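You operate a simulated robot arm through the tools that you are given. There is no shell and no other tool. Be economical: measure what you need, move in short steps, check, and stop when the job is done.

You are at the controls of a simulated robot arm. One attempt, no reset.

TASK
Patch the tube on the press with the S patch and cure it.
Fine: rub the dusty spot clean with the blue block and put it back; arm down, heat button once, arm up when the display says done. What is to be rubbed or washed off counts as gone when no trace of it is left.

It is judged by the outcome, as a careful person would: the job done as asked, and still so three seconds after it is handed in. It fails if anything else is knocked over, pushed out of place, dropped, spilled or broken.

THE ROBOT
A 6-joint arm with a fingered hand, hanging from a carriage that runs on a rail from [-2.222, -0.001] to [0.258, 0] (x, y) and turns from -348 to 339 degrees about z. Base frame: it is fixed where the carriage stands at the start and does not move with it; the origin is on the floor, on the carriage's upright axis, x ahead of it, y to its left, z up; the surface under the hand at the start is at about z = 0.88. Units: m, degrees, N and s.
With the tool pointing down near the work surface it reaches from about 0.12 to 0.74 m from the robot's upright axis, wherever it stands. Its first joint turns from -166.0 to 166.0 degrees. Places, roughly: bed of the press [0.5, -0.1, 0.9]; dust [0.5, -0.1, 0.9]; heat button [0.6, 0, 0.9]; press arm [0.6, -0.1, 1.1]; press display [0.4, -0.1, 0.9]. Payload 4 kg.
Tool frame: the origin (TCP) lies between the finger pads and is the grasp point; the fingertips stand 0.029 m ahead of it; z points along the fingers, y is the line along which they close. The gripper opens to 0.1 m. The gripper's body begins 0.034 m behind the TCP. The gripper is a hand of 5 fingers: y runs from the thumb to the fingers, the wrist lies at [-0.015, -0.114, -0.189] in the tool frame, and closing takes about 1.5 s.
Orientation is told as [roll, pitch, yaw] about the base's x, y, z axes, in that order, counted from this pose: with the fingers straight down and the wrist toward the robot, the tool's x, y and z point along [0, 1, 0], [1, 0, 0] and [0, 0, -1] of the base frame.

THE INTERFACE
- The arm moves only by the tool move_arm. Its argument "motion" is a list of rows, each a list of 6 numbers: the shift along the tool's x, y, z in cm, then the turn, a rotation vector about the tool's x, y, z in rad. In form: [[tx, ty, tz, ax, ay, az], ...]. A call has 1 to 8 rows; each row is the pose to reach, as a shift and turn from the pose commanded when the call began, along the tool's axes at that moment. "gripper" is the opening in per cent of the stroke, from 0 (shut) to 100 (fully open), set as the call begins (left out, the last holds). A row lasts 0.2 s, in which the tool goes at most 0.05 m and 8.6 degrees; a call with a longer step from one row to the next is refused whole, and so is a gripper value outside its range. A pose out of reach is approached as far as the arm can. The call stops where the force on the tool passes 40 N (or 10 N more than at its start, if that is more) or the arm is blocked; 0.2 s more then pass. Each finger travels about 0.108 m/s and halts on what it meets, pressing with about 31 N; the grip force reading is that of the motor and also rises with nothing between the fingers. The clock runs only during rows and for 0.2 s after the last one: add rows that repeat a pose to give the fingers time. The reply holds the time, the measured pose of the TCP, the force on the tool along the base axes, the opening and the grip force, in the units named above and with some noise, with the torque about the TCP (base axes, N m) and any sound that the robot's microphone picked up.
- Cameras (640 x 400 px; columns grow to the right, rows downward): "scene" is now at [0.2655, -0.0084, 1.6346]; the picture's right is [-0.12, -0.99, 0.00], its down [-0.87, 0.10, -0.49] and it looks along [0.49, -0.06, -0.87] (base axes); focal length 252 px, centre (320, 200). "wrist" rides on the gripper at [0.066, -0.086, -0.121] in the tool frame; the picture's right is [-0.76, 0.31, -0.58], its down [-0.59, -0.70, 0.40] and it looks along [-0.28, 0.64, 0.71] (tool axes); focal length 247 px, centre (320, 200). There is no depth. A picture from a camera that has moved, and an enlarged one, comes with that camera's place and axes in the base frame and with its lens.
- get_image(camera): a new picture of that camera. It takes no simulated time.
- slide_trunk(by): slides the trunk up (or, below 0, down) by that many m; the arm and the scene camera ride with it, the base frame stays. It gives what a move gives, with no picture.
- steer(legs): drives the robot by 1 to 6 legs, each [ahead, left, turn to the left] in m, m and degrees, along the robot's own axes; the way and the turn of a leg run together, so that a leg with both is an arc; at most 1.5 m and 180 degrees a leg. The arm and the cameras ride along, it lands a little off, and it stops where it bumps. It keeps to its track: a leg is cut to what the track allows. It gives what a move gives.
- move_fingers(index, middle, ring, little, thumb_bend, thumb_turn): sets how far each is bent, from 0 (flat) to 1 (curled in); at 0.3 the hand is open as for a grip, at 0.7 the pads meet at the TCP. One left out holds its place. A second passes; each finger stops where it meets its share of the squeeze, and holds until it gets a number again. A gripper value or a shape takes the hand back. It gives what a move gives, with no picture; readings hold the bend of each and the force on index, middle, ring, little, thumb and palm. thumb_turn goes from beside the hand (0) to across from the fingers (1), as for a grip.
- set_grasp(shape): the hand has 5 fingers and takes this shape, open, in about a second: jaw (thumb against the fingers, like two jaws); tri (thumb and two fingers); tip (a fingertip pinch); poke (one finger out to press); point (the index stretched); flat (the hand flat); cup (the hand cupped); fist (a fist). The gripper value then closes the fingers along that shape, each until it touches; the sizes above hold for jaw. It gives what a move gives, with no picture.
- pan_tilt(pan, tilt): turns the head with the scene camera to pan (to the left, within 155 degrees either way) and tilt (down, from -29 to 69), counted from straight ahead of the robot. It gives what a move gives.
- zoom(camera, box): a new picture of the part [left, top, right, bottom] of that camera's present view, enlarged. It takes no simulated time.
- sign_off(): hands the job in; it is judged then, once.

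Work in short steps. Places have to be worked out from the pictures, the camera data and where the tool is seen: move nearer, look again, correct. Check each grasp and each placing, and mend what went wrong. You have 120 turns and 78 pictures in all, those below and enlarged ones among them. Open the gripper and draw the arm clear of the work before you hand the job in, unless the task says otherwise; then end with one line.

The tools are called after ">>>" as a command line: name --pt "numbers of a row" for each row, then --argument value for the rest, lists and objects as JSON in quotes. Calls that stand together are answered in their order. move_arm: Moves the arm, as the interface text tells. Its arguments: {"type":"object","properties":{"motion":{"type":"array","items":{"type":"array","items":{"type":"number"}}},"gripper":{"type":"number"}},"required":["motion"]} The other tools are called the same way: slide_trunk (by) slides the trunk up or down; set_grasp (shape) gives the hand a shape; move_fingers (index, middle, ring, little, thumb_bend, thumb_turn) moves the fingers one by one; steer (legs) drives the base; pan_tilt (pan, tilt) turns the head that bears the scene camera; get_image (camera) takes a picture; zoom (camera, box) takes an enlarged picture of a part of a camera's view; sign_off () hands the job in.

At the start:

```text
time_s: 0.0
tool_pos: [0.447, 0.0595, 0.9996]
tool_rot: [0.0, 0.0, 0.0]
force: [-1.2, 0.2, 1.1]
ft_torque: [-0.03, -0.01, 0.0]
grip_width: 0.0998
finger_force: 0.1
shape: jaw
bend: [0.3, 0.3, 0.3, 0.3, 0.3, 0.98]
finger forces: [0.0, 0.1, 0.0, 0.0, 0.1, 0.0]
trunk travel left (down, up): [-0.525, 0.075]
robot x, y, heading: [-0.0011, 0.0021, -0.1]
head pan, tilt: [-6.7, 60.7]
```

scene: 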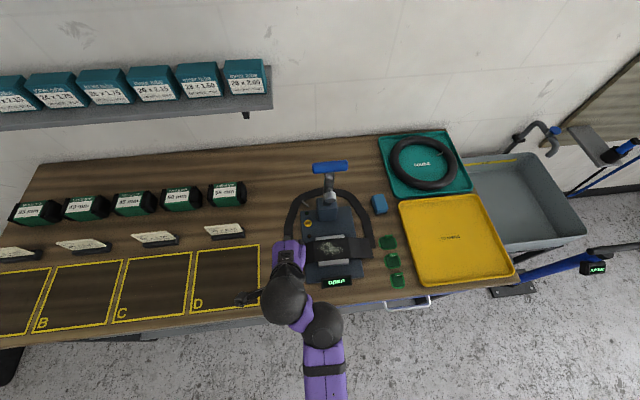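
wrist: 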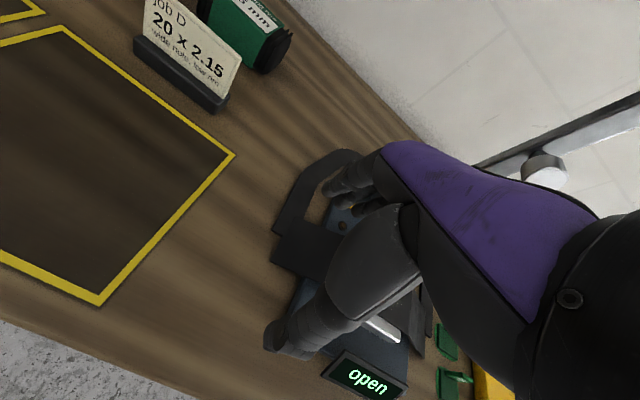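

The press stands ahead and to the right; I'll zoom in on it, the patches and the blue block.

>>> zoom --camera "scene" --box '[260, 150, 420, 300]'

>>> zoom --camera "scene" --box '[360, 180, 420, 300]'

```text
2.67 times, centred on (340, 225) of scene
camera zoom: at [0.2655, -0.0084, 1.6346], right [-0.12, -0.99, 0.0], down [-0.87, 0.1, -0.49], along [0.49, -0.06, -0.87], focal length 672 px, centre (267, 133)
```

zoom: 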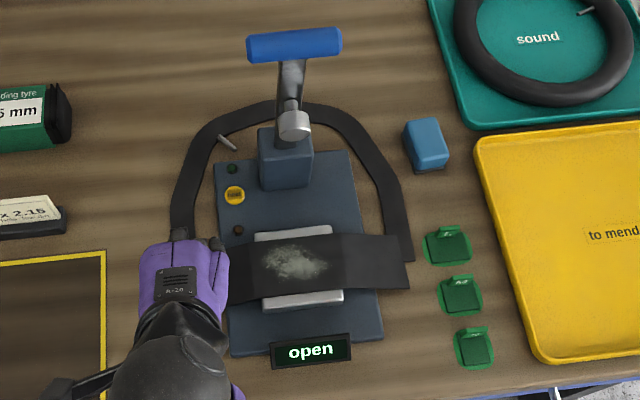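

```text
3.33 times, centred on (390, 240) of scene
camera zoom: at [0.2655, -0.0084, 1.6346], right [-0.12, -0.99, 0.0], down [-0.87, 0.1, -0.49], along [0.49, -0.06, -0.87], focal length 839 px, centre (87, 67)
```

zoom: 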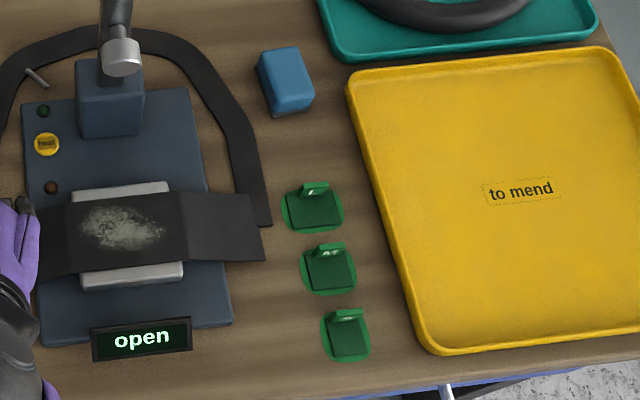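

The three patches lie at x≈0.51, 0.45, 0.39 with y≈-0.25, each with an upright tab. I'll read the labels and look at the press from close up.

>>> zoom --camera "scene" --box '[374, 228, 412, 292]'

>>> zoom --camera "scene" --box '[296, 150, 392, 210]'

```text
6.25 times, centred on (393, 260) of scene
camera zoom: at [0.2655, -0.0084, 1.6346], right [-0.12, -0.99, 0.0], down [-0.87, 0.1, -0.49], along [0.49, -0.06, -0.87], focal length 1574 px, centre (-136, -175)
```

zoom: 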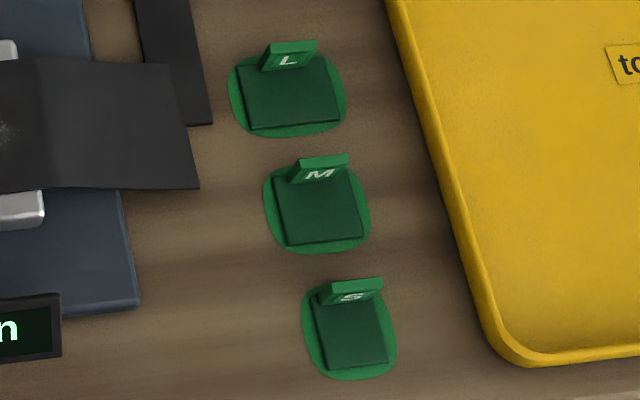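

```text
6.67 times, centred on (344, 180) of scene
camera zoom: at [0.2655, -0.0084, 1.6346], right [-0.12, -0.99, 0.0], down [-0.87, 0.1, -0.49], along [0.49, -0.06, -0.87], focal length 1679 px, centre (160, 333)
```

zoom: 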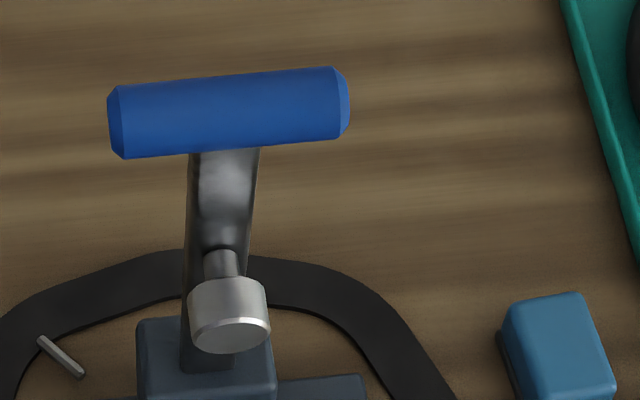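

S is the nearest patch (x≈0.39). The block is at about (0.635, -0.248). I swing the hand to the right at a safe height, then look.

>>> move_arm --pt "-2 -2 -3 0 0 0" --pt "-6.5 -4 -6 0 0 0" --pt "-11 -5 -6 0 0 0" --pt "-15.5 -5 -6 0 0 0" --pt "-20 -5 -6 0 0 0" --pt "-24.5 -5 -6 0 0 0" --pt "-29 -5 -6 0 0 0" --pt "-31 -5 -6 0 0 0" --gripper 100

>>> get_image --camera "wrist"

>>> get_image --camera "scene"

```text
refused: row 2 steps farther than a row can; nothing moved
```

```text
71 pictures are left
camera wrist: at [0.3606, 0.1257, 1.1212], right [0.31, -0.76, 0.58], down [-0.7, -0.59, -0.4], along [0.64, -0.28, -0.71], focal length 247 px, centre (320, 200)
```

wrist: 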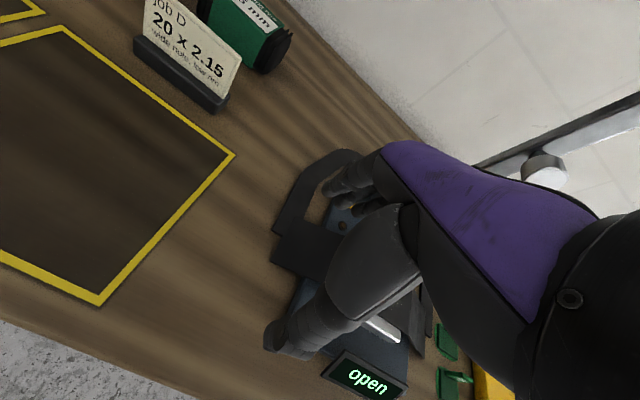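

```text
70 pictures are left
camera scene: at [0.2655, -0.0084, 1.6346], right [-0.12, -0.99, 0.0], down [-0.87, 0.1, -0.49], along [0.49, -0.06, -0.87], focal length 252 px, centre (320, 200)
```

scene: 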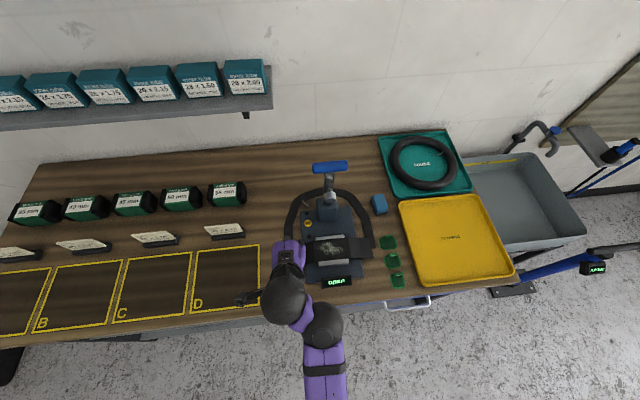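

The step was too long, so I repeat the swing with smaller rows.

>>> move_arm --pt "0 -2 -4 0 0 0" --pt "-3 -4 -6 0 0 0" --pt "-7.5 -5 -6 0 0 0" --pt "-12 -5 -6 0 0 0" --pt "-16.5 -5 -6 0 0 0" --pt "-21 -5 -6 0 0 0" --pt "-25.5 -5 -6 0 0 0" --pt "-30 -4 -6 0 0 0" --gripper 100

>>> get_image --camera "wrist"

```text
time_s: 1.4
tool_pos: [0.3964, -0.1499, 1.0608]
tool_rot: [0.9, -0.2, -1.8]
force: [33.4, 6.1, -0.1]
ft_torque: [-0.88, 4.49, -3.0]
grip_width: 0.0999
finger_force: 0.1
shape: jaw
bend: [0.3, 0.3, 0.3, 0.3, 0.3, 0.98]
finger forces: [0.1, 0.1, 0.1, 0.1, 0.0, 0.0]
trunk travel left (down, up): [-0.525, 0.075]
robot x, y, heading: [-0.0019, -0.0024, 0.1]
head pan, tilt: [-6.7, 60.7]
stopped in row 7: the force on the tool passed its limit at 216 N (the readings are from after the stop); the commanded pose is now the measured one
```

```text
69 pictures are left
camera wrist: at [0.3124, -0.0822, 1.1821], right [0.28, -0.77, 0.57], down [-0.72, -0.56, -0.41], along [0.64, -0.29, -0.71], focal length 247 px, centre (320, 200)
```

wrist: 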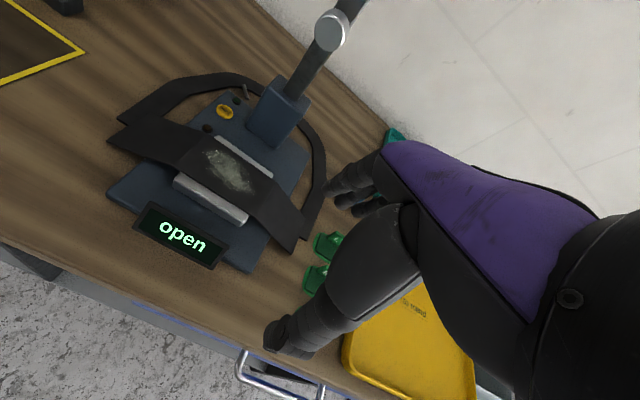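

A high force stopped the swing even though nothing is near the hand, so part of the arm may have touched the carriage. I check the scene.

>>> get_image --camera "scene"

```text
68 pictures are left
camera scene: at [0.2654, -0.0081, 1.6345], right [-0.12, -0.99, 0.0], down [-0.87, 0.1, -0.49], along [0.49, -0.06, -0.87], focal length 252 px, centre (320, 200)
```

scene: 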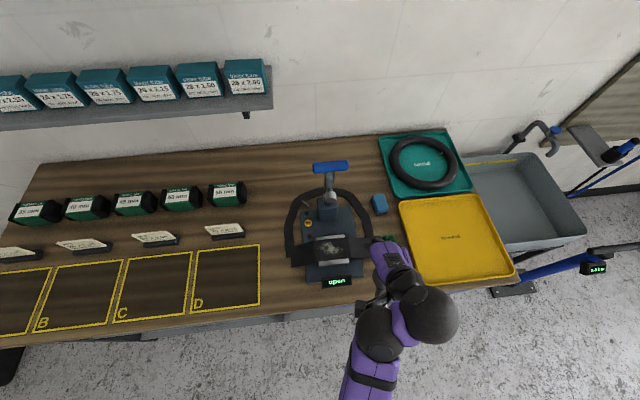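

It looks like the arm hit itself at that rightward pose. I move the hand back left, and will reach right by turning the base instead.

>>> move_arm --pt "3 0 0 0 0 0" --pt "7.5 0 0 0 0 0" --pt "12 0 0 0 0 0.0" --pt "16 0 0 0 0 0.03"

>>> steer --legs '[[0, 0, -28]]'

>>> get_image --camera "wrist"

>>> get_image --camera "scene"

```text
time_s: 2.4
tool_pos: [0.4001, 0.0121, 1.0628]
tool_rot: [0.7, -0.2, -3.2]
force: [-0.4, -0.5, -1.0]
ft_torque: [-0.01, -0.04, -0.02]
grip_width: 0.1001
finger_force: 0.2
shape: jaw
bend: [0.3, 0.3, 0.3, 0.3, 0.3, 0.98]
finger forces: [0.1, 0.1, 0.0, 0.1, 0.0, 0.0]
trunk travel left (down, up): [-0.525, 0.075]
robot x, y, heading: [-0.0007, -0.0027, -0.1]
head pan, tilt: [-6.7, 60.7]
```

```text
time_s: 4.2
tool_pos: [0.3584, -0.1767, 1.0622]
tool_rot: [0.7, -0.1, -31.1]
force: [-0.3, 0.2, -0.5]
ft_torque: [-0.01, -0.01, 0.0]
grip_width: 0.0998
finger_force: 0.1
shape: jaw
bend: [0.3, 0.3, 0.3, 0.3, 0.3, 0.98]
finger forces: [0.0, 0.0, 0.0, 0.1, 0.0, 0.1]
trunk travel left (down, up): [-0.525, 0.075]
robot x, y, heading: [0.0013, 0.0003, -28.2]
head pan, tilt: [-6.7, 60.7]
```

```text
67 pictures are left
camera wrist: at [0.3189, -0.0775, 1.1843], right [-0.13, -0.81, 0.57], down [-0.9, -0.14, -0.41], along [0.41, -0.57, -0.71], focal length 247 px, centre (320, 200)
```

wrist: 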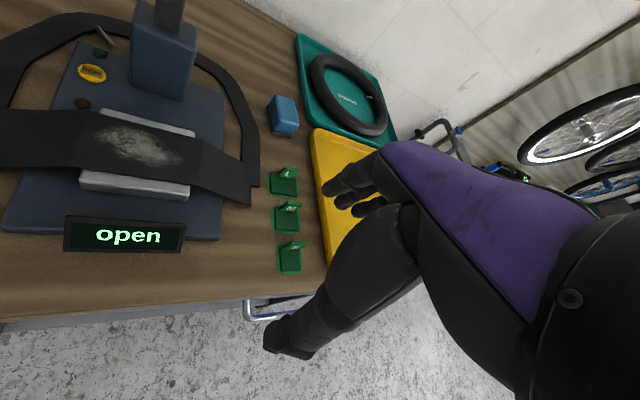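

```text
66 pictures are left
camera scene: at [0.2313, -0.1314, 1.6346], right [-0.57, -0.82, 0.0], down [-0.72, 0.49, -0.49], along [0.4, -0.28, -0.87], focal length 252 px, centre (320, 200)
```

scene: 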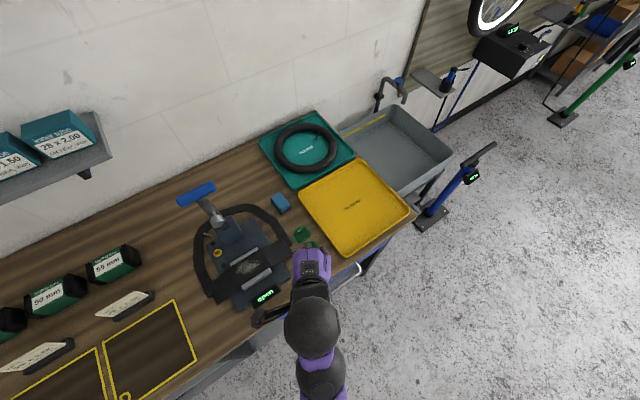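

From this stance the view is good. The block computes to (0.640, -0.251) here, agreeing with the first estimate; I zoom in to see its orientation and height.

>>> zoom --camera "wrist" --box '[250, 80, 314, 150]'

>>> zoom --camera "wrist" --box '[0, 0, 320, 280]'

```text
5.71 times, centred on (282, 115) of wrist
camera zoom: at [0.3189, -0.0775, 1.1843], right [-0.13, -0.81, 0.57], down [-0.9, -0.14, -0.41], along [0.41, -0.57, -0.71], focal length 1411 px, centre (537, 686)
```

zoom: 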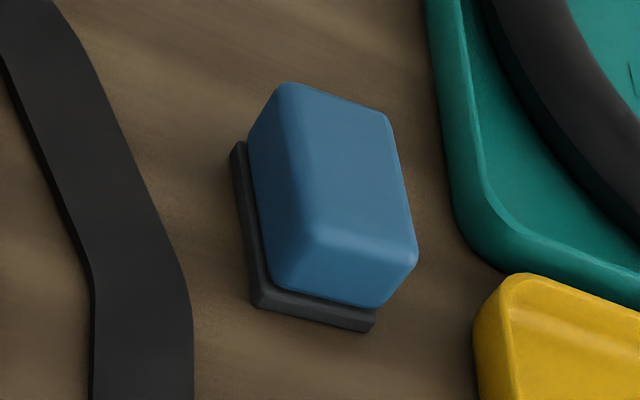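

```text
1.43 times, centred on (160, 140) of wrist
camera zoom: at [0.3189, -0.0775, 1.1843], right [-0.13, -0.81, 0.57], down [-0.9, -0.14, -0.41], along [0.41, -0.57, -0.71], focal length 353 px, centre (549, 286)
```

zoom: 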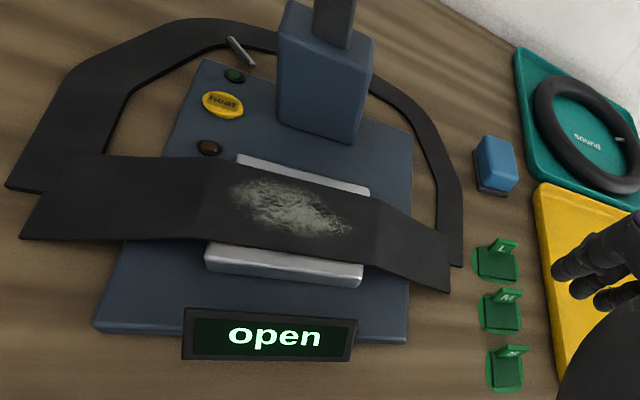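

The block has a dark rubbing pad below, is about 4 cm tall, centred near (0.639, -0.252) and turned about +8°. I move above it with matching yaw.

>>> move_arm --pt "1 3.6 0 0 0 -0.09" --pt "2.1 7.2 0 0 0 -0.18" --pt "3.1 10.8 0 0 0 -0.27" --pt "4.1 14.4 0 0 0 -0.36" --pt "5.2 18 0 0 0 -0.45" --pt "6.2 21.4 0 0 0 -0.54" --pt "7.2 24.7 0 0 0 -0.62" --pt "8.2 27.8 0 0 0 -0.68"

>>> get_image --camera "wrist"

>>> get_image --camera "scene"

```text
time_s: 5.3
tool_pos: [0.5155, -0.221, 1.0623]
tool_rot: [2.8, -0.3, -13.1]
force: [32.3, -6.4, -19.2]
ft_torque: [-0.63, 2.92, -2.16]
grip_width: 0.1001
finger_force: 0.0
shape: jaw
bend: [0.3, 0.3, 0.3, 0.3, 0.3, 0.98]
finger forces: [0.0, 0.0, 0.0, 0.1, 0.0, 0.0]
out of reach, approached as far as the arm can: row 5
trunk travel left (down, up): [-0.525, 0.075]
robot x, y, heading: [0.0017, -0.0027, -28.0]
head pan, tilt: [-6.7, 60.7]
stopped in row 5: the force on the tool passed its limit at 236 N (the readings are from after the stop); the commanded pose is now the measured one
```

```text
63 pictures are left
camera wrist: at [0.4454, -0.1427, 1.1868], right [0.12, -0.83, 0.54], down [-0.81, -0.4, -0.43], along [0.57, -0.39, -0.72], focal length 247 px, centre (320, 200)
```

wrist: 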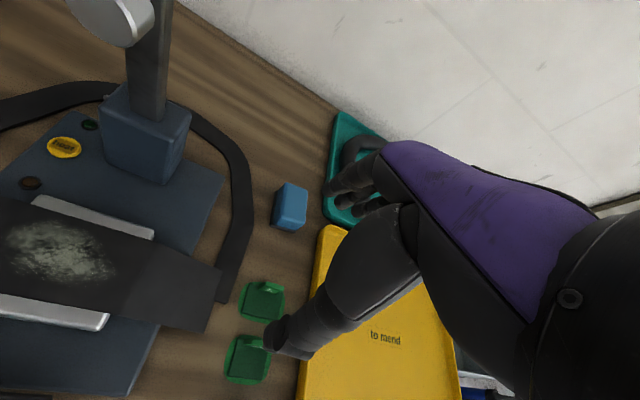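

```text
62 pictures are left
camera scene: at [0.2308, -0.1312, 1.6342], right [-0.57, -0.82, 0.0], down [-0.72, 0.49, -0.49], along [0.4, -0.28, -0.87], focal length 252 px, centre (320, 200)
```

scene: 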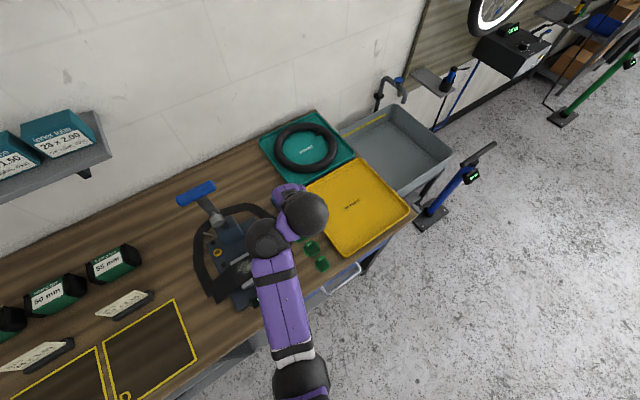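

Another stop near the same kind of pose: turning the hand counter-clockwise relative to the arm seems limited. I look at the arm's geometry to understand why.

>>> zoom --camera "scene" --box '[200, 160, 400, 400]'

```text
1.67 times, centred on (300, 280) of scene
camera zoom: at [0.2308, -0.1312, 1.6342], right [-0.57, -0.82, 0.0], down [-0.72, 0.49, -0.49], along [0.4, -0.28, -0.87], focal length 420 px, centre (353, 67)
```

zoom: 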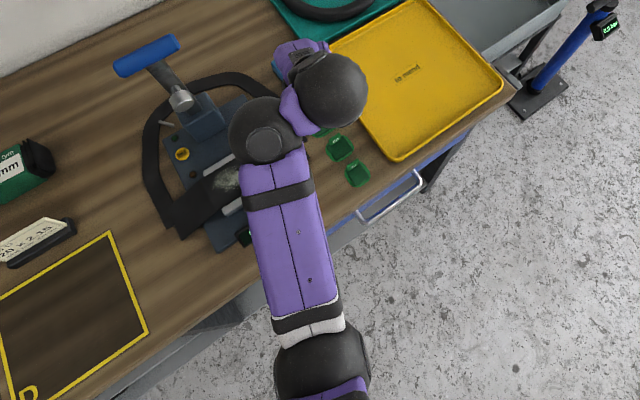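

The hand's backward-leaning wrist seems to run into the arm's own limits when it yaws counter-clockwise. I test whether tilting the hand (wrist more directly above the grasp point) frees the yaw, in free air.

>>> move_arm --pt "0 0 -2 0 0 0.08" --pt "0 0 -4 0.12 0 0.08" --pt "0 0 -5 0.24 0 0.08" --pt "0 0 -5 0.36 0 0.08"

>>> move_arm --pt "0 0 0 0 -0.035 -0.094" --pt "0 0 0 0 -0.07 -0.187" --pt "0 0 0 0 -0.105 -0.281" --pt "0 0 0 0 -0.14 -0.374"

```text
time_s: 6.3
tool_pos: [0.5175, -0.2238, 1.1114]
tool_rot: [2.1, 20.4, -16.6]
force: [0.4, -0.9, -0.3]
ft_torque: [-0.04, 0.02, 0.02]
grip_width: 0.0998
finger_force: 0.0
shape: jaw
bend: [0.3, 0.3, 0.3, 0.3, 0.3, 0.98]
finger forces: [0.0, 0.0, 0.0, 0.1, 0.1, 0.0]
out of reach, approached as far as the arm can: row 4
trunk travel left (down, up): [-0.525, 0.075]
robot x, y, heading: [-0.0005, 0.0021, -27.6]
head pan, tilt: [-6.7, 60.7]
```

```text
time_s: 7.3
tool_pos: [0.527, -0.2261, 1.1034]
tool_rot: [2.0, 19.6, 6.3]
force: [0.1, 0.2, 0.6]
ft_torque: [0.01, 0.0, 0.0]
grip_width: 0.1001
finger_force: 0.1
shape: jaw
bend: [0.3, 0.3, 0.3, 0.3, 0.3, 0.98]
finger forces: [0.0, 0.1, 0.1, 0.0, 0.0, 0.0]
out of reach, approached as far as the arm can: row 2, 3, 4
trunk travel left (down, up): [-0.525, 0.075]
robot x, y, heading: [0.0006, -0.0022, -27.8]
head pan, tilt: [-6.7, 60.7]
```

Tilted by 20°, the hand reaches yaw +6. I check how much of the tilt I can take back at this yaw.

>>> move_arm --pt "0 0 2 -0.06 0 0" --pt "0 0 4 -0.12 0 0" --pt "0 0 4 -0.18 0 0"

>>> get_image --camera "wrist"

```text
time_s: 7.6
tool_pos: [0.5255, -0.2257, 1.1003]
tool_rot: [2.2, 18.8, 5.6]
force: [9.4, 2.6, 0.1]
ft_torque: [-0.5, 1.45, -0.66]
grip_width: 0.1
finger_force: 0.1
shape: jaw
bend: [0.3, 0.3, 0.3, 0.3, 0.3, 0.98]
finger forces: [0.0, 0.0, 0.0, 0.0, 0.0, 0.0]
trunk travel left (down, up): [-0.525, 0.075]
robot x, y, heading: [-0.0005, 0.0016, -27.9]
head pan, tilt: [-6.7, 60.7]
stopped in row 1: the force on the tool passed its limit at 90 N (the readings are from after the stop); the commanded pose is now the measured one
```

```text
60 pictures are left
camera wrist: at [0.4795, -0.1686, 1.2454], right [0.54, -0.73, 0.42], down [-0.74, -0.65, -0.17], along [0.4, -0.22, -0.89], focal length 247 px, centre (320, 200)
```

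wrist: 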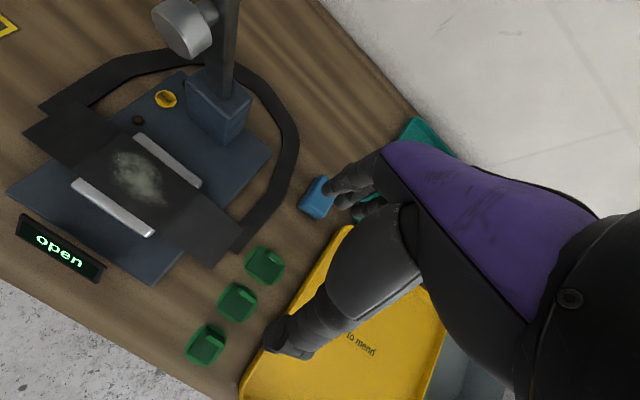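

It contacts itself again when un-tilted. Rolling the hand about the closing axis instead (wrist leaning left) keeps the jaws parallel to the block's faces and should clear the forearm; I try that in the air.

>>> move_arm --pt "0 0 0 0 -0.13 0" --pt "0 0 0 0 -0.26 0" --pt "0 0 0 -0.11 -0.26 0.014" --pt "0 0 0 -0.22 -0.26 0.028" --pt "0 0 0 -0.33 -0.26 0.043"

```text
time_s: 8.8
tool_pos: [0.5265, -0.2254, 1.1013]
tool_rot: [-12.2, 0.8, 3.6]
force: [10.9, -1.1, -3.9]
ft_torque: [-0.35, 0.75, -0.84]
grip_width: 0.0997
finger_force: 0.0
shape: jaw
bend: [0.3, 0.3, 0.3, 0.3, 0.3, 0.98]
finger forces: [0.0, 0.1, 0.1, 0.0, 0.0, 0.1]
trunk travel left (down, up): [-0.525, 0.075]
robot x, y, heading: [-0.0003, 0.0016, -27.8]
head pan, tilt: [-6.7, 60.7]
stopped in row 5: the force on the tool passed its limit at 148 N (the readings are from after the stop); the commanded pose is now the measured one
```

Nearly there (roll -12°, pitch ~1°, yaw 3.6°). I add more roll for clearance and then go over the block.

>>> move_arm --pt "0 0 0 0.02 -0.1 0" --pt "0 0 0 0 -0.21 -0.03"

>>> get_image --camera "wrist"

```text
time_s: 9.4
tool_pos: [0.5266, -0.2261, 1.1021]
tool_rot: [-24.2, 1.4, 5.2]
force: [0.3, 0.6, -0.3]
ft_torque: [-0.06, 0.0, 0.01]
grip_width: 0.0998
finger_force: 0.2
shape: jaw
bend: [0.3, 0.3, 0.3, 0.3, 0.3, 0.98]
finger forces: [0.0, 0.0, 0.0, 0.1, 0.0, 0.1]
trunk travel left (down, up): [-0.525, 0.075]
robot x, y, heading: [0.0009, -0.0003, -27.8]
head pan, tilt: [-6.7, 60.7]
```

```text
59 pictures are left
camera wrist: at [0.4337, -0.1238, 1.1867], right [0.37, -0.42, 0.83], down [-0.64, -0.76, -0.11], along [0.68, -0.49, -0.55], focal length 247 px, centre (320, 200)
```

wrist: 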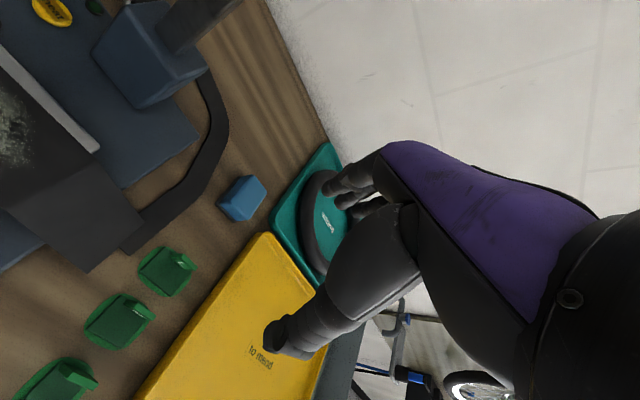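

The rolled hand is now free of itself. I move above the block at z≈1.04, watching clearance to the press arm (its platen is near (0.573, -0.07, 1.09)).

>>> move_arm --pt "-0.2 3.6 2.3 0 0 0" --pt "-0.4 7.2 4.6 0 0 0" --pt "-0.6 10.8 6.9 0 0 0"

>>> get_image --camera "wrist"

>>> get_image --camera "scene"

```text
time_s: 10.2
tool_pos: [0.6361, -0.2486, 1.0371]
tool_rot: [-24.2, 1.5, 5.3]
force: [-0.3, 0.7, 0.3]
ft_torque: [0.01, -0.01, 0.02]
grip_width: 0.1001
finger_force: 0.0
shape: jaw
bend: [0.3, 0.3, 0.3, 0.3, 0.3, 0.98]
finger forces: [0.0, 0.0, 0.0, 0.0, 0.1, 0.0]
out of reach, approached as far as the arm can: row 1
trunk travel left (down, up): [-0.525, 0.075]
robot x, y, heading: [0.0005, 0.0012, -27.8]
head pan, tilt: [-6.7, 60.7]
```

```text
58 pictures are left
camera wrist: at [0.5432, -0.1475, 1.1228], right [0.37, -0.42, 0.83], down [-0.64, -0.76, -0.1], along [0.68, -0.49, -0.55], focal length 247 px, centre (320, 200)
```

wrist: 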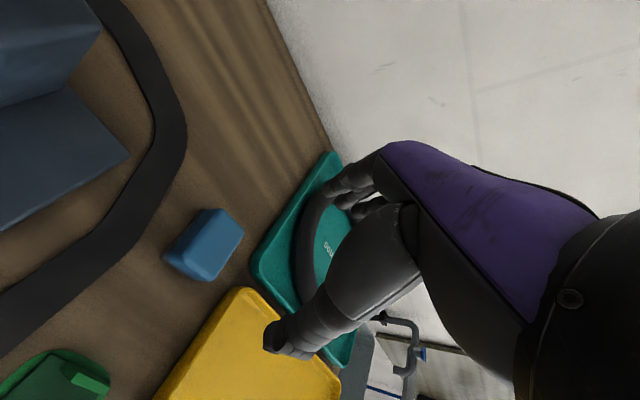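

```text
57 pictures are left
camera scene: at [0.2312, -0.1314, 1.6346], right [-0.57, -0.82, 0.0], down [-0.72, 0.49, -0.49], along [0.4, -0.28, -0.87], focal length 252 px, centre (320, 200)
```

scene: 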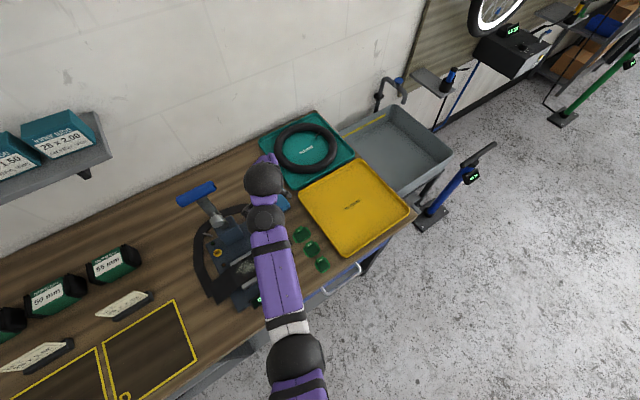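

Looking closely at the block from here to refine its place.

>>> zoom --camera "wrist" --box '[140, 190, 268, 300]'

>>> zoom --camera "scene" --box '[180, 150, 300, 270]'

```text
3.64 times, centred on (204, 245) of wrist
camera zoom: at [0.5432, -0.1475, 1.1228], right [0.37, -0.42, 0.83], down [-0.64, -0.76, -0.1], along [0.68, -0.49, -0.55], focal length 898 px, centre (742, 36)
```

zoom: 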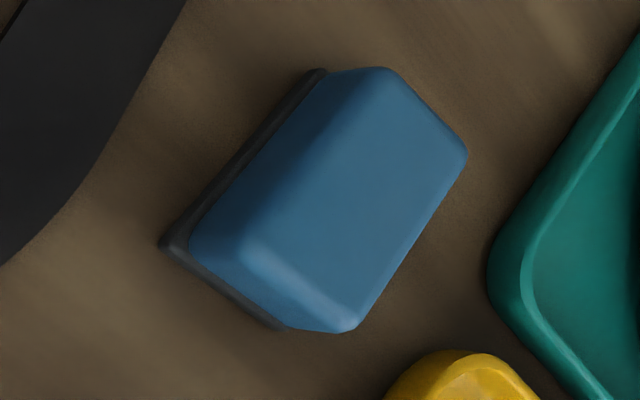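

```text
3.33 times, centred on (240, 210) of scene
camera zoom: at [0.2312, -0.1314, 1.6346], right [-0.57, -0.82, 0.0], down [-0.72, 0.49, -0.49], along [0.4, -0.28, -0.87], focal length 839 px, centre (587, 167)
```

zoom: 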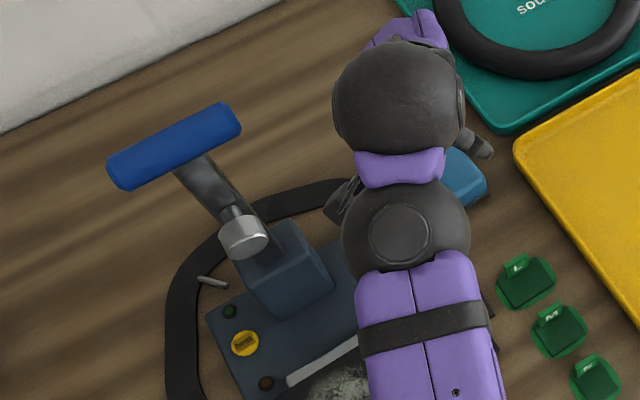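

The block's centre is about (0.635, -0.247), right under the tool. I descend straight down to z≈0.937.

>>> move_arm --pt "1.4 0.1 3.1 0 0 0" --pt "2.8 0.2 6.1 0 0 0" --pt "4.1 0.2 9.1 0 0 0"

>>> get_image --camera "wrist"

>>> zoom --camera "scene" --box '[180, 150, 300, 270]'

```text
time_s: 11.0
tool_pos: [0.6358, -0.25, 0.9375]
tool_rot: [-24.1, 1.4, 5.3]
force: [-1.2, -0.5, -0.3]
ft_torque: [0.02, 0.0, 0.0]
grip_width: 0.1
finger_force: 0.1
shape: jaw
bend: [0.3, 0.3, 0.3, 0.3, 0.3, 0.98]
finger forces: [0.0, 0.0, 0.0, 0.0, 0.0, 0.1]
trunk travel left (down, up): [-0.525, 0.075]
robot x, y, heading: [0.001, 0.0021, -27.8]
head pan, tilt: [-6.7, 60.7]
```

```text
54 pictures are left
camera wrist: at [0.5431, -0.1474, 1.0229], right [0.37, -0.42, 0.83], down [-0.64, -0.76, -0.1], along [0.68, -0.49, -0.55], focal length 247 px, centre (320, 200)
```

wrist: 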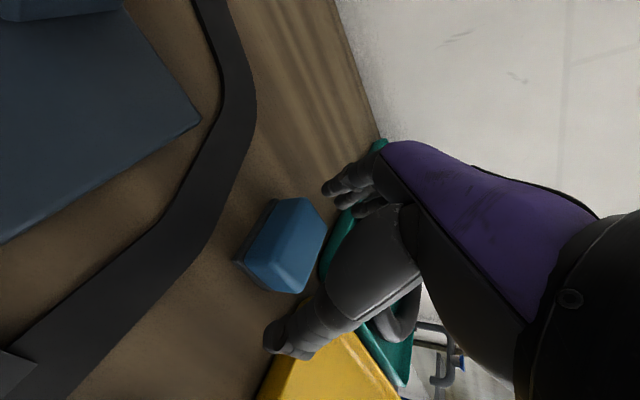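

```text
3.33 times, centred on (240, 210) of scene
camera zoom: at [0.2313, -0.1313, 1.6346], right [-0.57, -0.82, 0.0], down [-0.72, 0.49, -0.49], along [0.4, -0.28, -0.87], focal length 839 px, centre (587, 167)
```

zoom: 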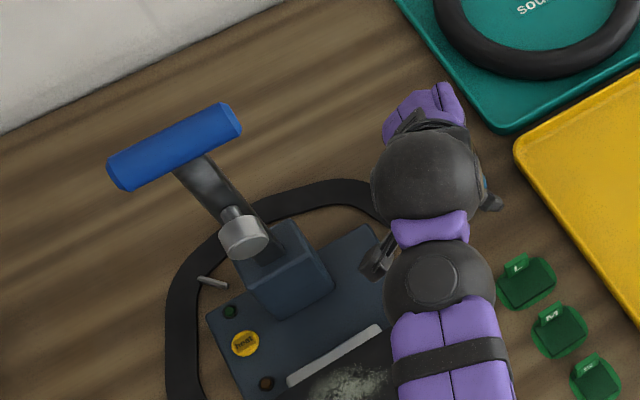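

The block lies between thumb and fingers with room either side. I descend another 1.8 cm and close gently with watchful steps.

>>> move_arm --pt "0.5 0 0.7 0 0 0" --pt "1.0 -0.1 1.5 0 0 0"

>>> get_image --camera "wrist"

```text
time_s: 11.6
tool_pos: [0.6329, -0.2454, 0.9196]
tool_rot: [-24.3, 1.5, 5.3]
force: [0.3, 0.0, 0.2]
ft_torque: [0.01, 0.0, -0.02]
grip_width: 0.0997
finger_force: 0.1
shape: jaw
bend: [0.3, 0.3, 0.3, 0.3, 0.3, 0.98]
finger forces: [0.0, 0.0, 0.1, 0.0, 0.0, 0.0]
trunk travel left (down, up): [-0.525, 0.075]
robot x, y, heading: [0.0064, -0.0002, -28.0]
head pan, tilt: [-6.7, 60.7]
```

```text
52 pictures are left
camera wrist: at [0.5407, -0.1446, 1.0057], right [0.37, -0.42, 0.83], down [-0.64, -0.76, -0.1], along [0.68, -0.49, -0.55], focal length 247 px, centre (320, 200)
```

wrist: 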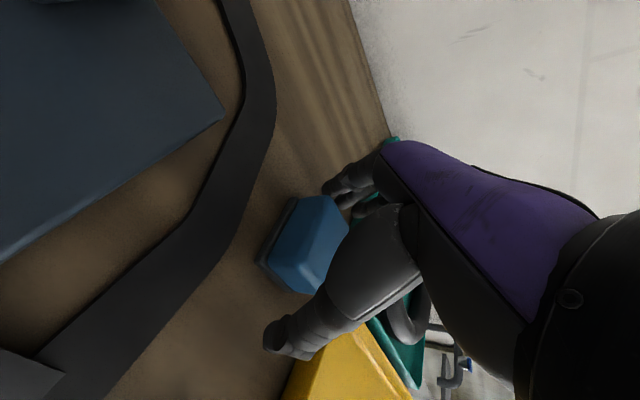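

Nothing is touched; the fingertips should be well below the block's top. I go 3 mm lower and close.

>>> move_arm --pt "0.1 0.2 0.3 0 0 0" --pt "0.1 0.2 0.3 0 0 0"

>>> move_arm --pt "0 0 0 0 0 0" --pt "0 0 0 0 0 0" --pt "0 0 0 0 0 0" --pt "0 0 0 0 0 0" --pt "0 0 0 0 0 0" --pt "0 0 0 0 0 0" --pt "0 0 0 0 0 0" --pt "0 0 0 0 0 0" --gripper 0

>>> get_image --camera "wrist"

```text
time_s: 12.2
tool_pos: [0.6359, -0.2466, 0.9169]
tool_rot: [-24.2, 1.4, 5.4]
force: [-1.0, 0.7, 0.0]
ft_torque: [-0.01, 0.0, 0.0]
grip_width: 0.0998
finger_force: 0.1
shape: jaw
bend: [0.3, 0.3, 0.3, 0.3, 0.3, 0.98]
finger forces: [0.0, 0.1, 0.0, 0.1, 0.0, 0.0]
trunk travel left (down, up): [-0.525, 0.075]
robot x, y, heading: [0.0015, 0.001, -28.3]
head pan, tilt: [-6.7, 60.7]
```

```text
time_s: 14.0
tool_pos: [0.6364, -0.247, 0.9175]
tool_rot: [-24.2, 1.4, 5.3]
force: [-0.5, 0.3, -0.2]
ft_torque: [-0.03, 0.06, 0.02]
grip_width: 0.056
finger_force: 31.0
shape: jaw
bend: [0.39, 0.4, 0.74, 0.51, 0.33, 1.0]
finger forces: [18.5, 8.5, 0.0, 0.0, 27.0, 0.1]
trunk travel left (down, up): [-0.525, 0.075]
robot x, y, heading: [-0.0015, -0.0019, -27.9]
head pan, tilt: [-6.7, 60.7]
```

```text
51 pictures are left
camera wrist: at [0.5427, -0.1447, 1.0027], right [0.37, -0.42, 0.83], down [-0.64, -0.76, -0.1], along [0.68, -0.49, -0.55], focal length 247 px, centre (320, 200)
```

wrist: 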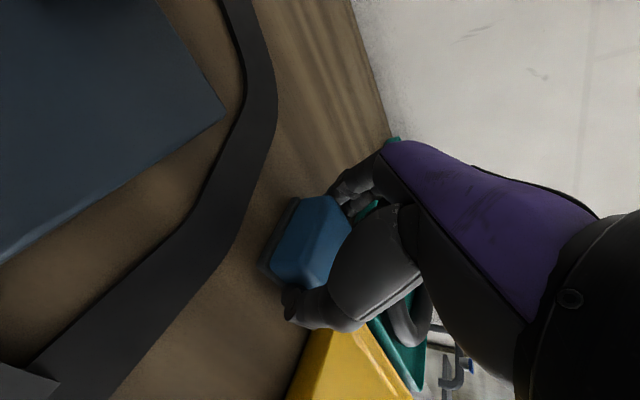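

The grip is firm (5.6 cm, index/middle and thumb loaded). I lift and carry the block back and toward the press at z≈1.02, keeping its orientation.

>>> move_arm --pt "-1.64 -0.1 -3.65 0 0 0" --pt "-3.28 -0.19 -7.3 0 0 0" --pt "-3.81 -3.72 -9.18 0 0 0" --pt "-3.43 -8.2 -9.25 0 0 0" --pt "-3.05 -12.68 -9.32 0 0 0" --pt "-1.8 -16.57 -9.79 0 0 0" --pt "2.28 -16.15 -11.64 0 0 0" --pt "6.37 -15.74 -13.48 0 0 0"

>>> get_image --camera "wrist"

>>> get_image --camera "scene"

```text
time_s: 15.8
tool_pos: [0.4809, -0.2139, 1.028]
tool_rot: [-25.0, 0.3, 5.2]
force: [0.2, -0.1, -0.5]
ft_torque: [-0.02, 0.01, -0.01]
grip_width: 0.0561
finger_force: 30.6
shape: jaw
bend: [0.4, 0.4, 0.74, 0.51, 0.33, 1.0]
finger forces: [18.2, 8.7, 0.0, 0.0, 26.8, 0.1]
out of reach, approached as far as the arm can: row 7, 8
trunk travel left (down, up): [-0.525, 0.075]
robot x, y, heading: [-0.0062, -0.0003, -28.0]
head pan, tilt: [-6.7, 60.7]
```

```text
50 pictures are left
camera wrist: at [0.3862, -0.1119, 1.1102], right [0.35, -0.41, 0.84], down [-0.64, -0.76, -0.11], along [0.69, -0.5, -0.53], focal length 247 px, centre (320, 200)
```

wrist: 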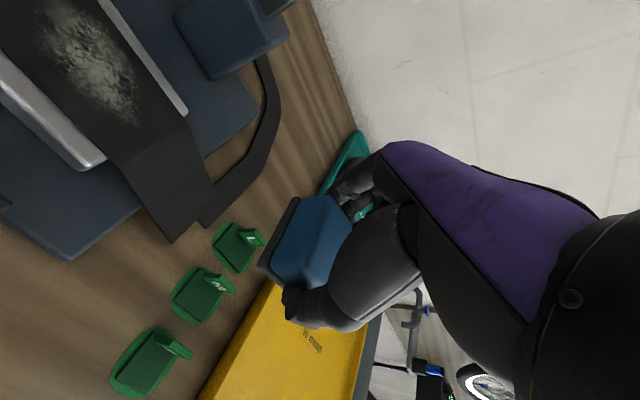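

```text
49 pictures are left
camera scene: at [0.2313, -0.1313, 1.6346], right [-0.57, -0.82, 0.0], down [-0.72, 0.49, -0.49], along [0.4, -0.28, -0.87], focal length 252 px, centre (320, 200)
```

scene: 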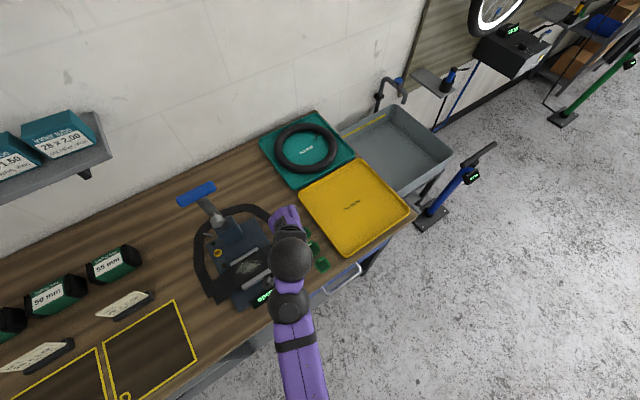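

The left part of the move was out of reach, so I pull back a little radially and turn the base left instead to bring the block over the press.

>>> move_arm --pt "0.6 -2.4 -0.2 0 0 0" --pt "1.2 -4.9 -0.4 0 0 0" --pt "1.2 -4.9 -0.4 0 0 0"

>>> steer --legs '[[0, 0, 17]]'

>>> get_image --camera "wrist"

>>> get_image --camera "scene"

```text
time_s: 16.6
tool_pos: [0.4298, -0.2054, 1.0276]
tool_rot: [-24.1, 1.5, 5.3]
force: [-0.4, -0.5, -0.3]
ft_torque: [-0.01, 0.03, 0.0]
grip_width: 0.0563
finger_force: 30.8
shape: jaw
bend: [0.4, 0.4, 0.74, 0.51, 0.33, 1.0]
finger forces: [18.2, 8.7, 0.0, 0.1, 26.8, 0.0]
trunk travel left (down, up): [-0.525, 0.075]
robot x, y, heading: [-0.0032, -0.003, -27.5]
head pan, tilt: [-6.7, 60.7]
```

```text
time_s: 18.0
tool_pos: [0.4711, -0.0699, 1.0278]
tool_rot: [-24.2, 1.3, 22.4]
force: [1.2, 0.1, -0.6]
ft_torque: [0.04, -0.04, 0.04]
grip_width: 0.0562
finger_force: 31.1
shape: jaw
bend: [0.4, 0.4, 0.74, 0.51, 0.33, 1.0]
finger forces: [18.1, 8.6, 0.1, 0.0, 26.8, 0.0]
trunk travel left (down, up): [-0.525, 0.075]
robot x, y, heading: [0.0003, -0.0025, -10.7]
head pan, tilt: [-6.7, 60.7]
```

```text
48 pictures are left
camera wrist: at [0.3536, -0.0005, 1.114], right [0.48, -0.29, 0.83], down [-0.39, -0.92, -0.1], along [0.79, -0.27, -0.55], focal length 247 px, centre (320, 200)
```

wrist: 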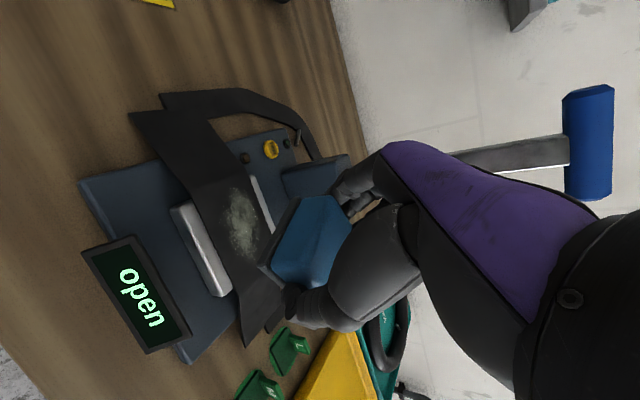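

```text
47 pictures are left
camera scene: at [0.2595, -0.0575, 1.6346], right [-0.3, -0.95, 0.0], down [-0.83, 0.26, -0.49], along [0.47, -0.15, -0.87], focal length 252 px, centre (320, 200)
```

scene: 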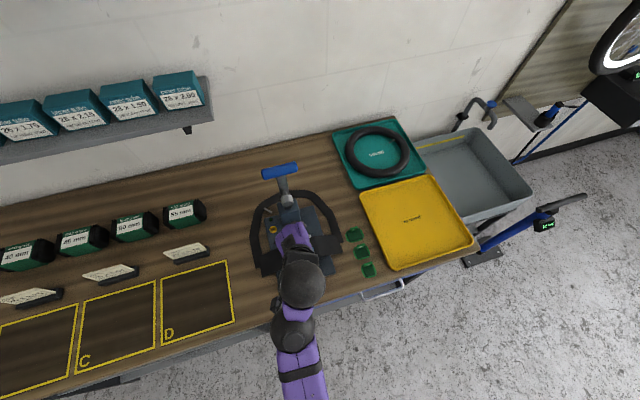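

The block is beside the dust. I bring it above the dusty centre (0.493, -0.066), then lower to light contact.

>>> move_arm --pt "0.5 1.2 1.4 0 0 0" --pt "1.4 2.3 4.2 0 0 0"

>>> move_arm --pt "0.41 0.02 0.91 0 0 0" --pt "0.7 0.04 1.6 0 0 0" --pt "0.86 0.05 1.92 0 0 0"

>>> get_image --camera "wrist"

```text
time_s: 18.6
tool_pos: [0.4965, -0.0662, 0.9827]
tool_rot: [-24.2, 1.3, 22.3]
force: [0.7, -0.3, -0.5]
ft_torque: [0.04, 0.03, 0.02]
grip_width: 0.0562
finger_force: 31.1
shape: jaw
bend: [0.4, 0.4, 0.74, 0.51, 0.33, 1.0]
finger forces: [18.1, 8.7, 0.0, 0.1, 26.9, 0.0]
out of reach, approached as far as the arm can: row 1
trunk travel left (down, up): [-0.525, 0.075]
robot x, y, heading: [0.0011, 0.0006, -10.8]
head pan, tilt: [-6.7, 60.7]
```

```text
time_s: 19.4
tool_pos: [0.4943, -0.0658, 0.9622]
tool_rot: [-24.2, 1.4, 22.4]
force: [0.3, -0.1, 0.5]
ft_torque: [-0.01, -0.01, -0.01]
grip_width: 0.0565
finger_force: 30.8
shape: jaw
bend: [0.4, 0.4, 0.74, 0.51, 0.33, 1.0]
finger forces: [18.1, 8.5, 0.0, 0.0, 26.7, 0.0]
trunk travel left (down, up): [-0.525, 0.075]
robot x, y, heading: [0.0022, 0.0032, -10.7]
head pan, tilt: [-6.7, 60.7]
```

```text
46 pictures are left
camera wrist: at [0.3756, 0.0036, 1.0481], right [0.48, -0.29, 0.83], down [-0.39, -0.92, -0.1], along [0.79, -0.27, -0.55], focal length 247 px, centre (320, 200)
```

wrist: 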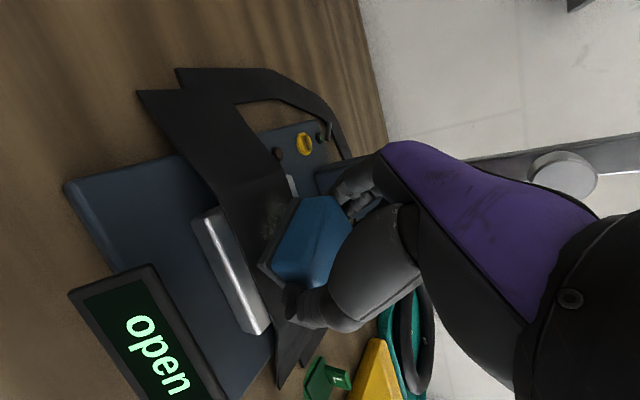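

No contact force yet; I lower by a few more millimetres.

>>> move_arm --pt "0.08 0 0.18 0 0 0" --pt "0.16 0.01 0.36 0 0 0"

```text
time_s: 20.0
tool_pos: [0.4927, -0.0649, 0.9594]
tool_rot: [-24.3, 1.4, 22.4]
force: [-0.6, -0.1, -0.4]
ft_torque: [-0.02, 0.02, 0.0]
grip_width: 0.0561
finger_force: 31.2
shape: jaw
bend: [0.4, 0.4, 0.74, 0.51, 0.33, 1.0]
finger forces: [18.1, 8.6, 0.0, 0.0, 26.8, 0.0]
trunk travel left (down, up): [-0.525, 0.075]
robot x, y, heading: [0.0017, 0.0024, -10.8]
head pan, tilt: [-6.7, 60.7]
```

>>> move_arm --pt "0.12 0 0.27 0 0 0" --pt "0.2 0.01 0.45 0 0 0"

>>> zoom --camera "wrist" --box '[180, 140, 380, 360]'

```text
time_s: 20.6
tool_pos: [0.4945, -0.0657, 0.9529]
tool_rot: [-24.2, 1.4, 22.4]
force: [0.0, 0.1, -0.1]
ft_torque: [0.0, 0.01, -0.03]
grip_width: 0.0564
finger_force: 30.9
shape: jaw
bend: [0.4, 0.4, 0.74, 0.51, 0.33, 1.0]
finger forces: [18.1, 8.6, 0.0, 0.0, 26.8, 0.0]
trunk travel left (down, up): [-0.525, 0.075]
robot x, y, heading: [0.0008, -0.0019, -10.8]
head pan, tilt: [-6.7, 60.7]
```

```text
1.82 times, centred on (280, 250) of wrist
camera zoom: at [0.3753, 0.0036, 1.039], right [0.48, -0.29, 0.83], down [-0.39, -0.92, -0.1], along [0.79, -0.27, -0.55], focal length 449 px, centre (393, 109)
```

zoom: 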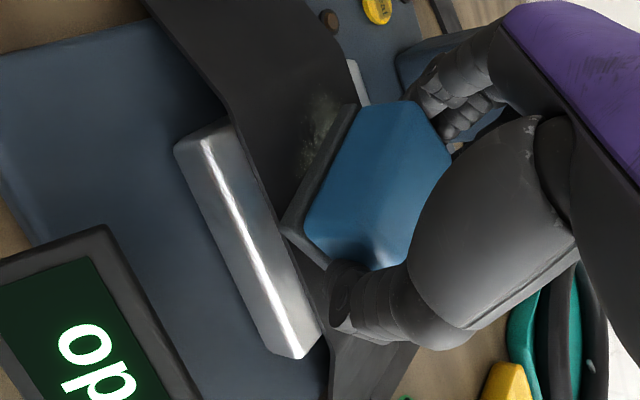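

Still no force; the block looks very near the tube. I continue lowering in 2–3 mm steps.

>>> move_arm --pt "0.08 0 0.18 0 0 0" --pt "0.16 0.01 0.36 0 0 0"

```text
time_s: 21.2
tool_pos: [0.4946, -0.066, 0.9512]
tool_rot: [-24.3, 1.2, 22.4]
force: [-6.3, 3.4, 18.3]
ft_torque: [-0.07, 0.09, -0.1]
grip_width: 0.0555
finger_force: 30.7
shape: jaw
bend: [0.4, 0.4, 0.74, 0.51, 0.32, 1.0]
finger forces: [17.5, 8.4, 0.1, 0.0, 31.5, 0.0]
trunk travel left (down, up): [-0.525, 0.075]
robot x, y, heading: [-0.003, -0.0007, -10.8]
head pan, tilt: [-6.7, 60.7]
```

Contact at about 18 N. I rub back and forth along y across the dust.

>>> move_arm --pt "1.26 0.57 -0.62 0 0 0" --pt "2.3 1.05 -1.1 0 0 0" --pt "0.84 0.38 -0.43 0 0 0" --pt "-0.84 -0.38 0.35 0 0 0" --pt "-2.3 -1.05 1.03 0 0 0" --pt "-0.84 -0.38 0.35 0 0 0" --pt "0.84 0.38 -0.43 0 0 0" --pt "2.3 1.05 -1.1 0 0 0"

>>> get_image --camera "wrist"

```text
time_s: 23.0
tool_pos: [0.4934, -0.0397, 0.9501]
tool_rot: [-24.2, 1.4, 22.4]
force: [-0.8, -6.0, 9.7]
ft_torque: [-0.07, -0.21, -0.12]
grip_width: 0.0562
finger_force: 31.1
shape: jaw
bend: [0.39, 0.39, 0.75, 0.51, 0.32, 1.0]
finger forces: [17.9, 9.4, 3.3, 0.0, 30.6, 0.0]
trunk travel left (down, up): [-0.525, 0.075]
robot x, y, heading: [-0.002, -0.0002, -10.8]
head pan, tilt: [-6.7, 60.7]
```

```text
44 pictures are left
camera wrist: at [0.3765, 0.0303, 1.0362], right [0.48, -0.29, 0.83], down [-0.39, -0.92, -0.1], along [0.79, -0.27, -0.55], focal length 247 px, centre (320, 200)
```

wrist: 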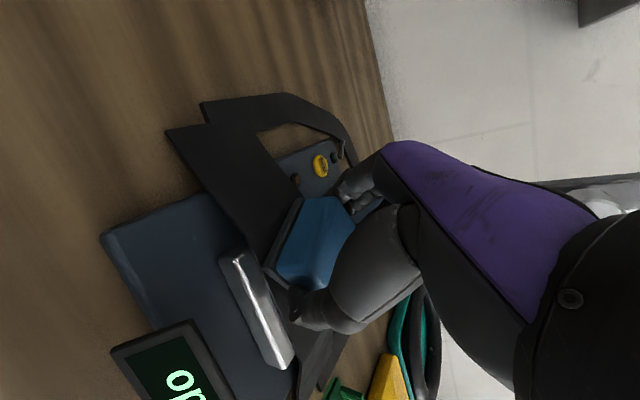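

Rubbing works and the tube stays put. A second pass with x offsets covers the edges of the spot.

>>> move_arm --pt "-0.28 0.74 0.11 0 0 0" --pt "-2.38 -0.21 1.08 0 0 0" --pt "-4.48 -1.16 2.04 0 0 0" --pt "-3.84 -2.82 1.79 0 0 0" --pt "-1.74 -1.87 0.83 0 0 0" --pt "0.36 -0.92 -0.14 0 0 0" --pt "-2.1 -0.95 0.97 0 0 0" --pt "-5.04 -2.29 2.3 0 0 0"

>>> zoom --camera "wrist" --box '[120, 80, 380, 360]'

```text
time_s: 24.8
tool_pos: [0.4935, -0.0977, 0.9502]
tool_rot: [-24.2, 1.4, 22.5]
force: [0.2, 1.5, 5.4]
ft_torque: [-0.04, 0.07, 0.0]
grip_width: 0.0562
finger_force: 31.0
shape: jaw
bend: [0.39, 0.39, 0.75, 0.51, 0.31, 1.0]
finger forces: [19.1, 10.0, 1.5, 0.1, 28.7, 0.0]
trunk travel left (down, up): [-0.525, 0.075]
robot x, y, heading: [-0.0021, 0.0019, -10.5]
head pan, tilt: [-6.7, 60.7]
```

```text
1.43 times, centred on (250, 220) of wrist
camera zoom: at [0.3754, -0.0285, 1.0364], right [0.48, -0.29, 0.83], down [-0.39, -0.92, -0.1], along [0.79, -0.27, -0.55], focal length 353 px, centre (420, 171)
```

zoom: 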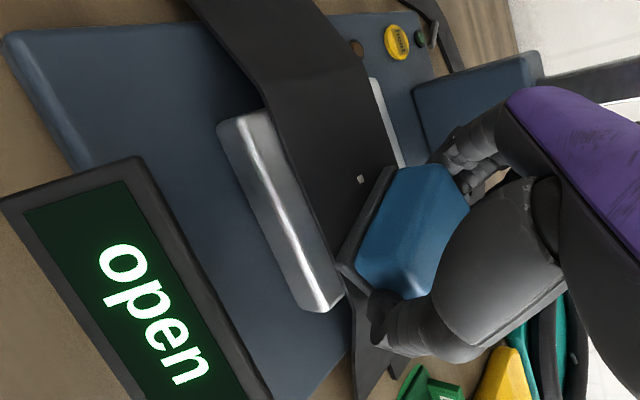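

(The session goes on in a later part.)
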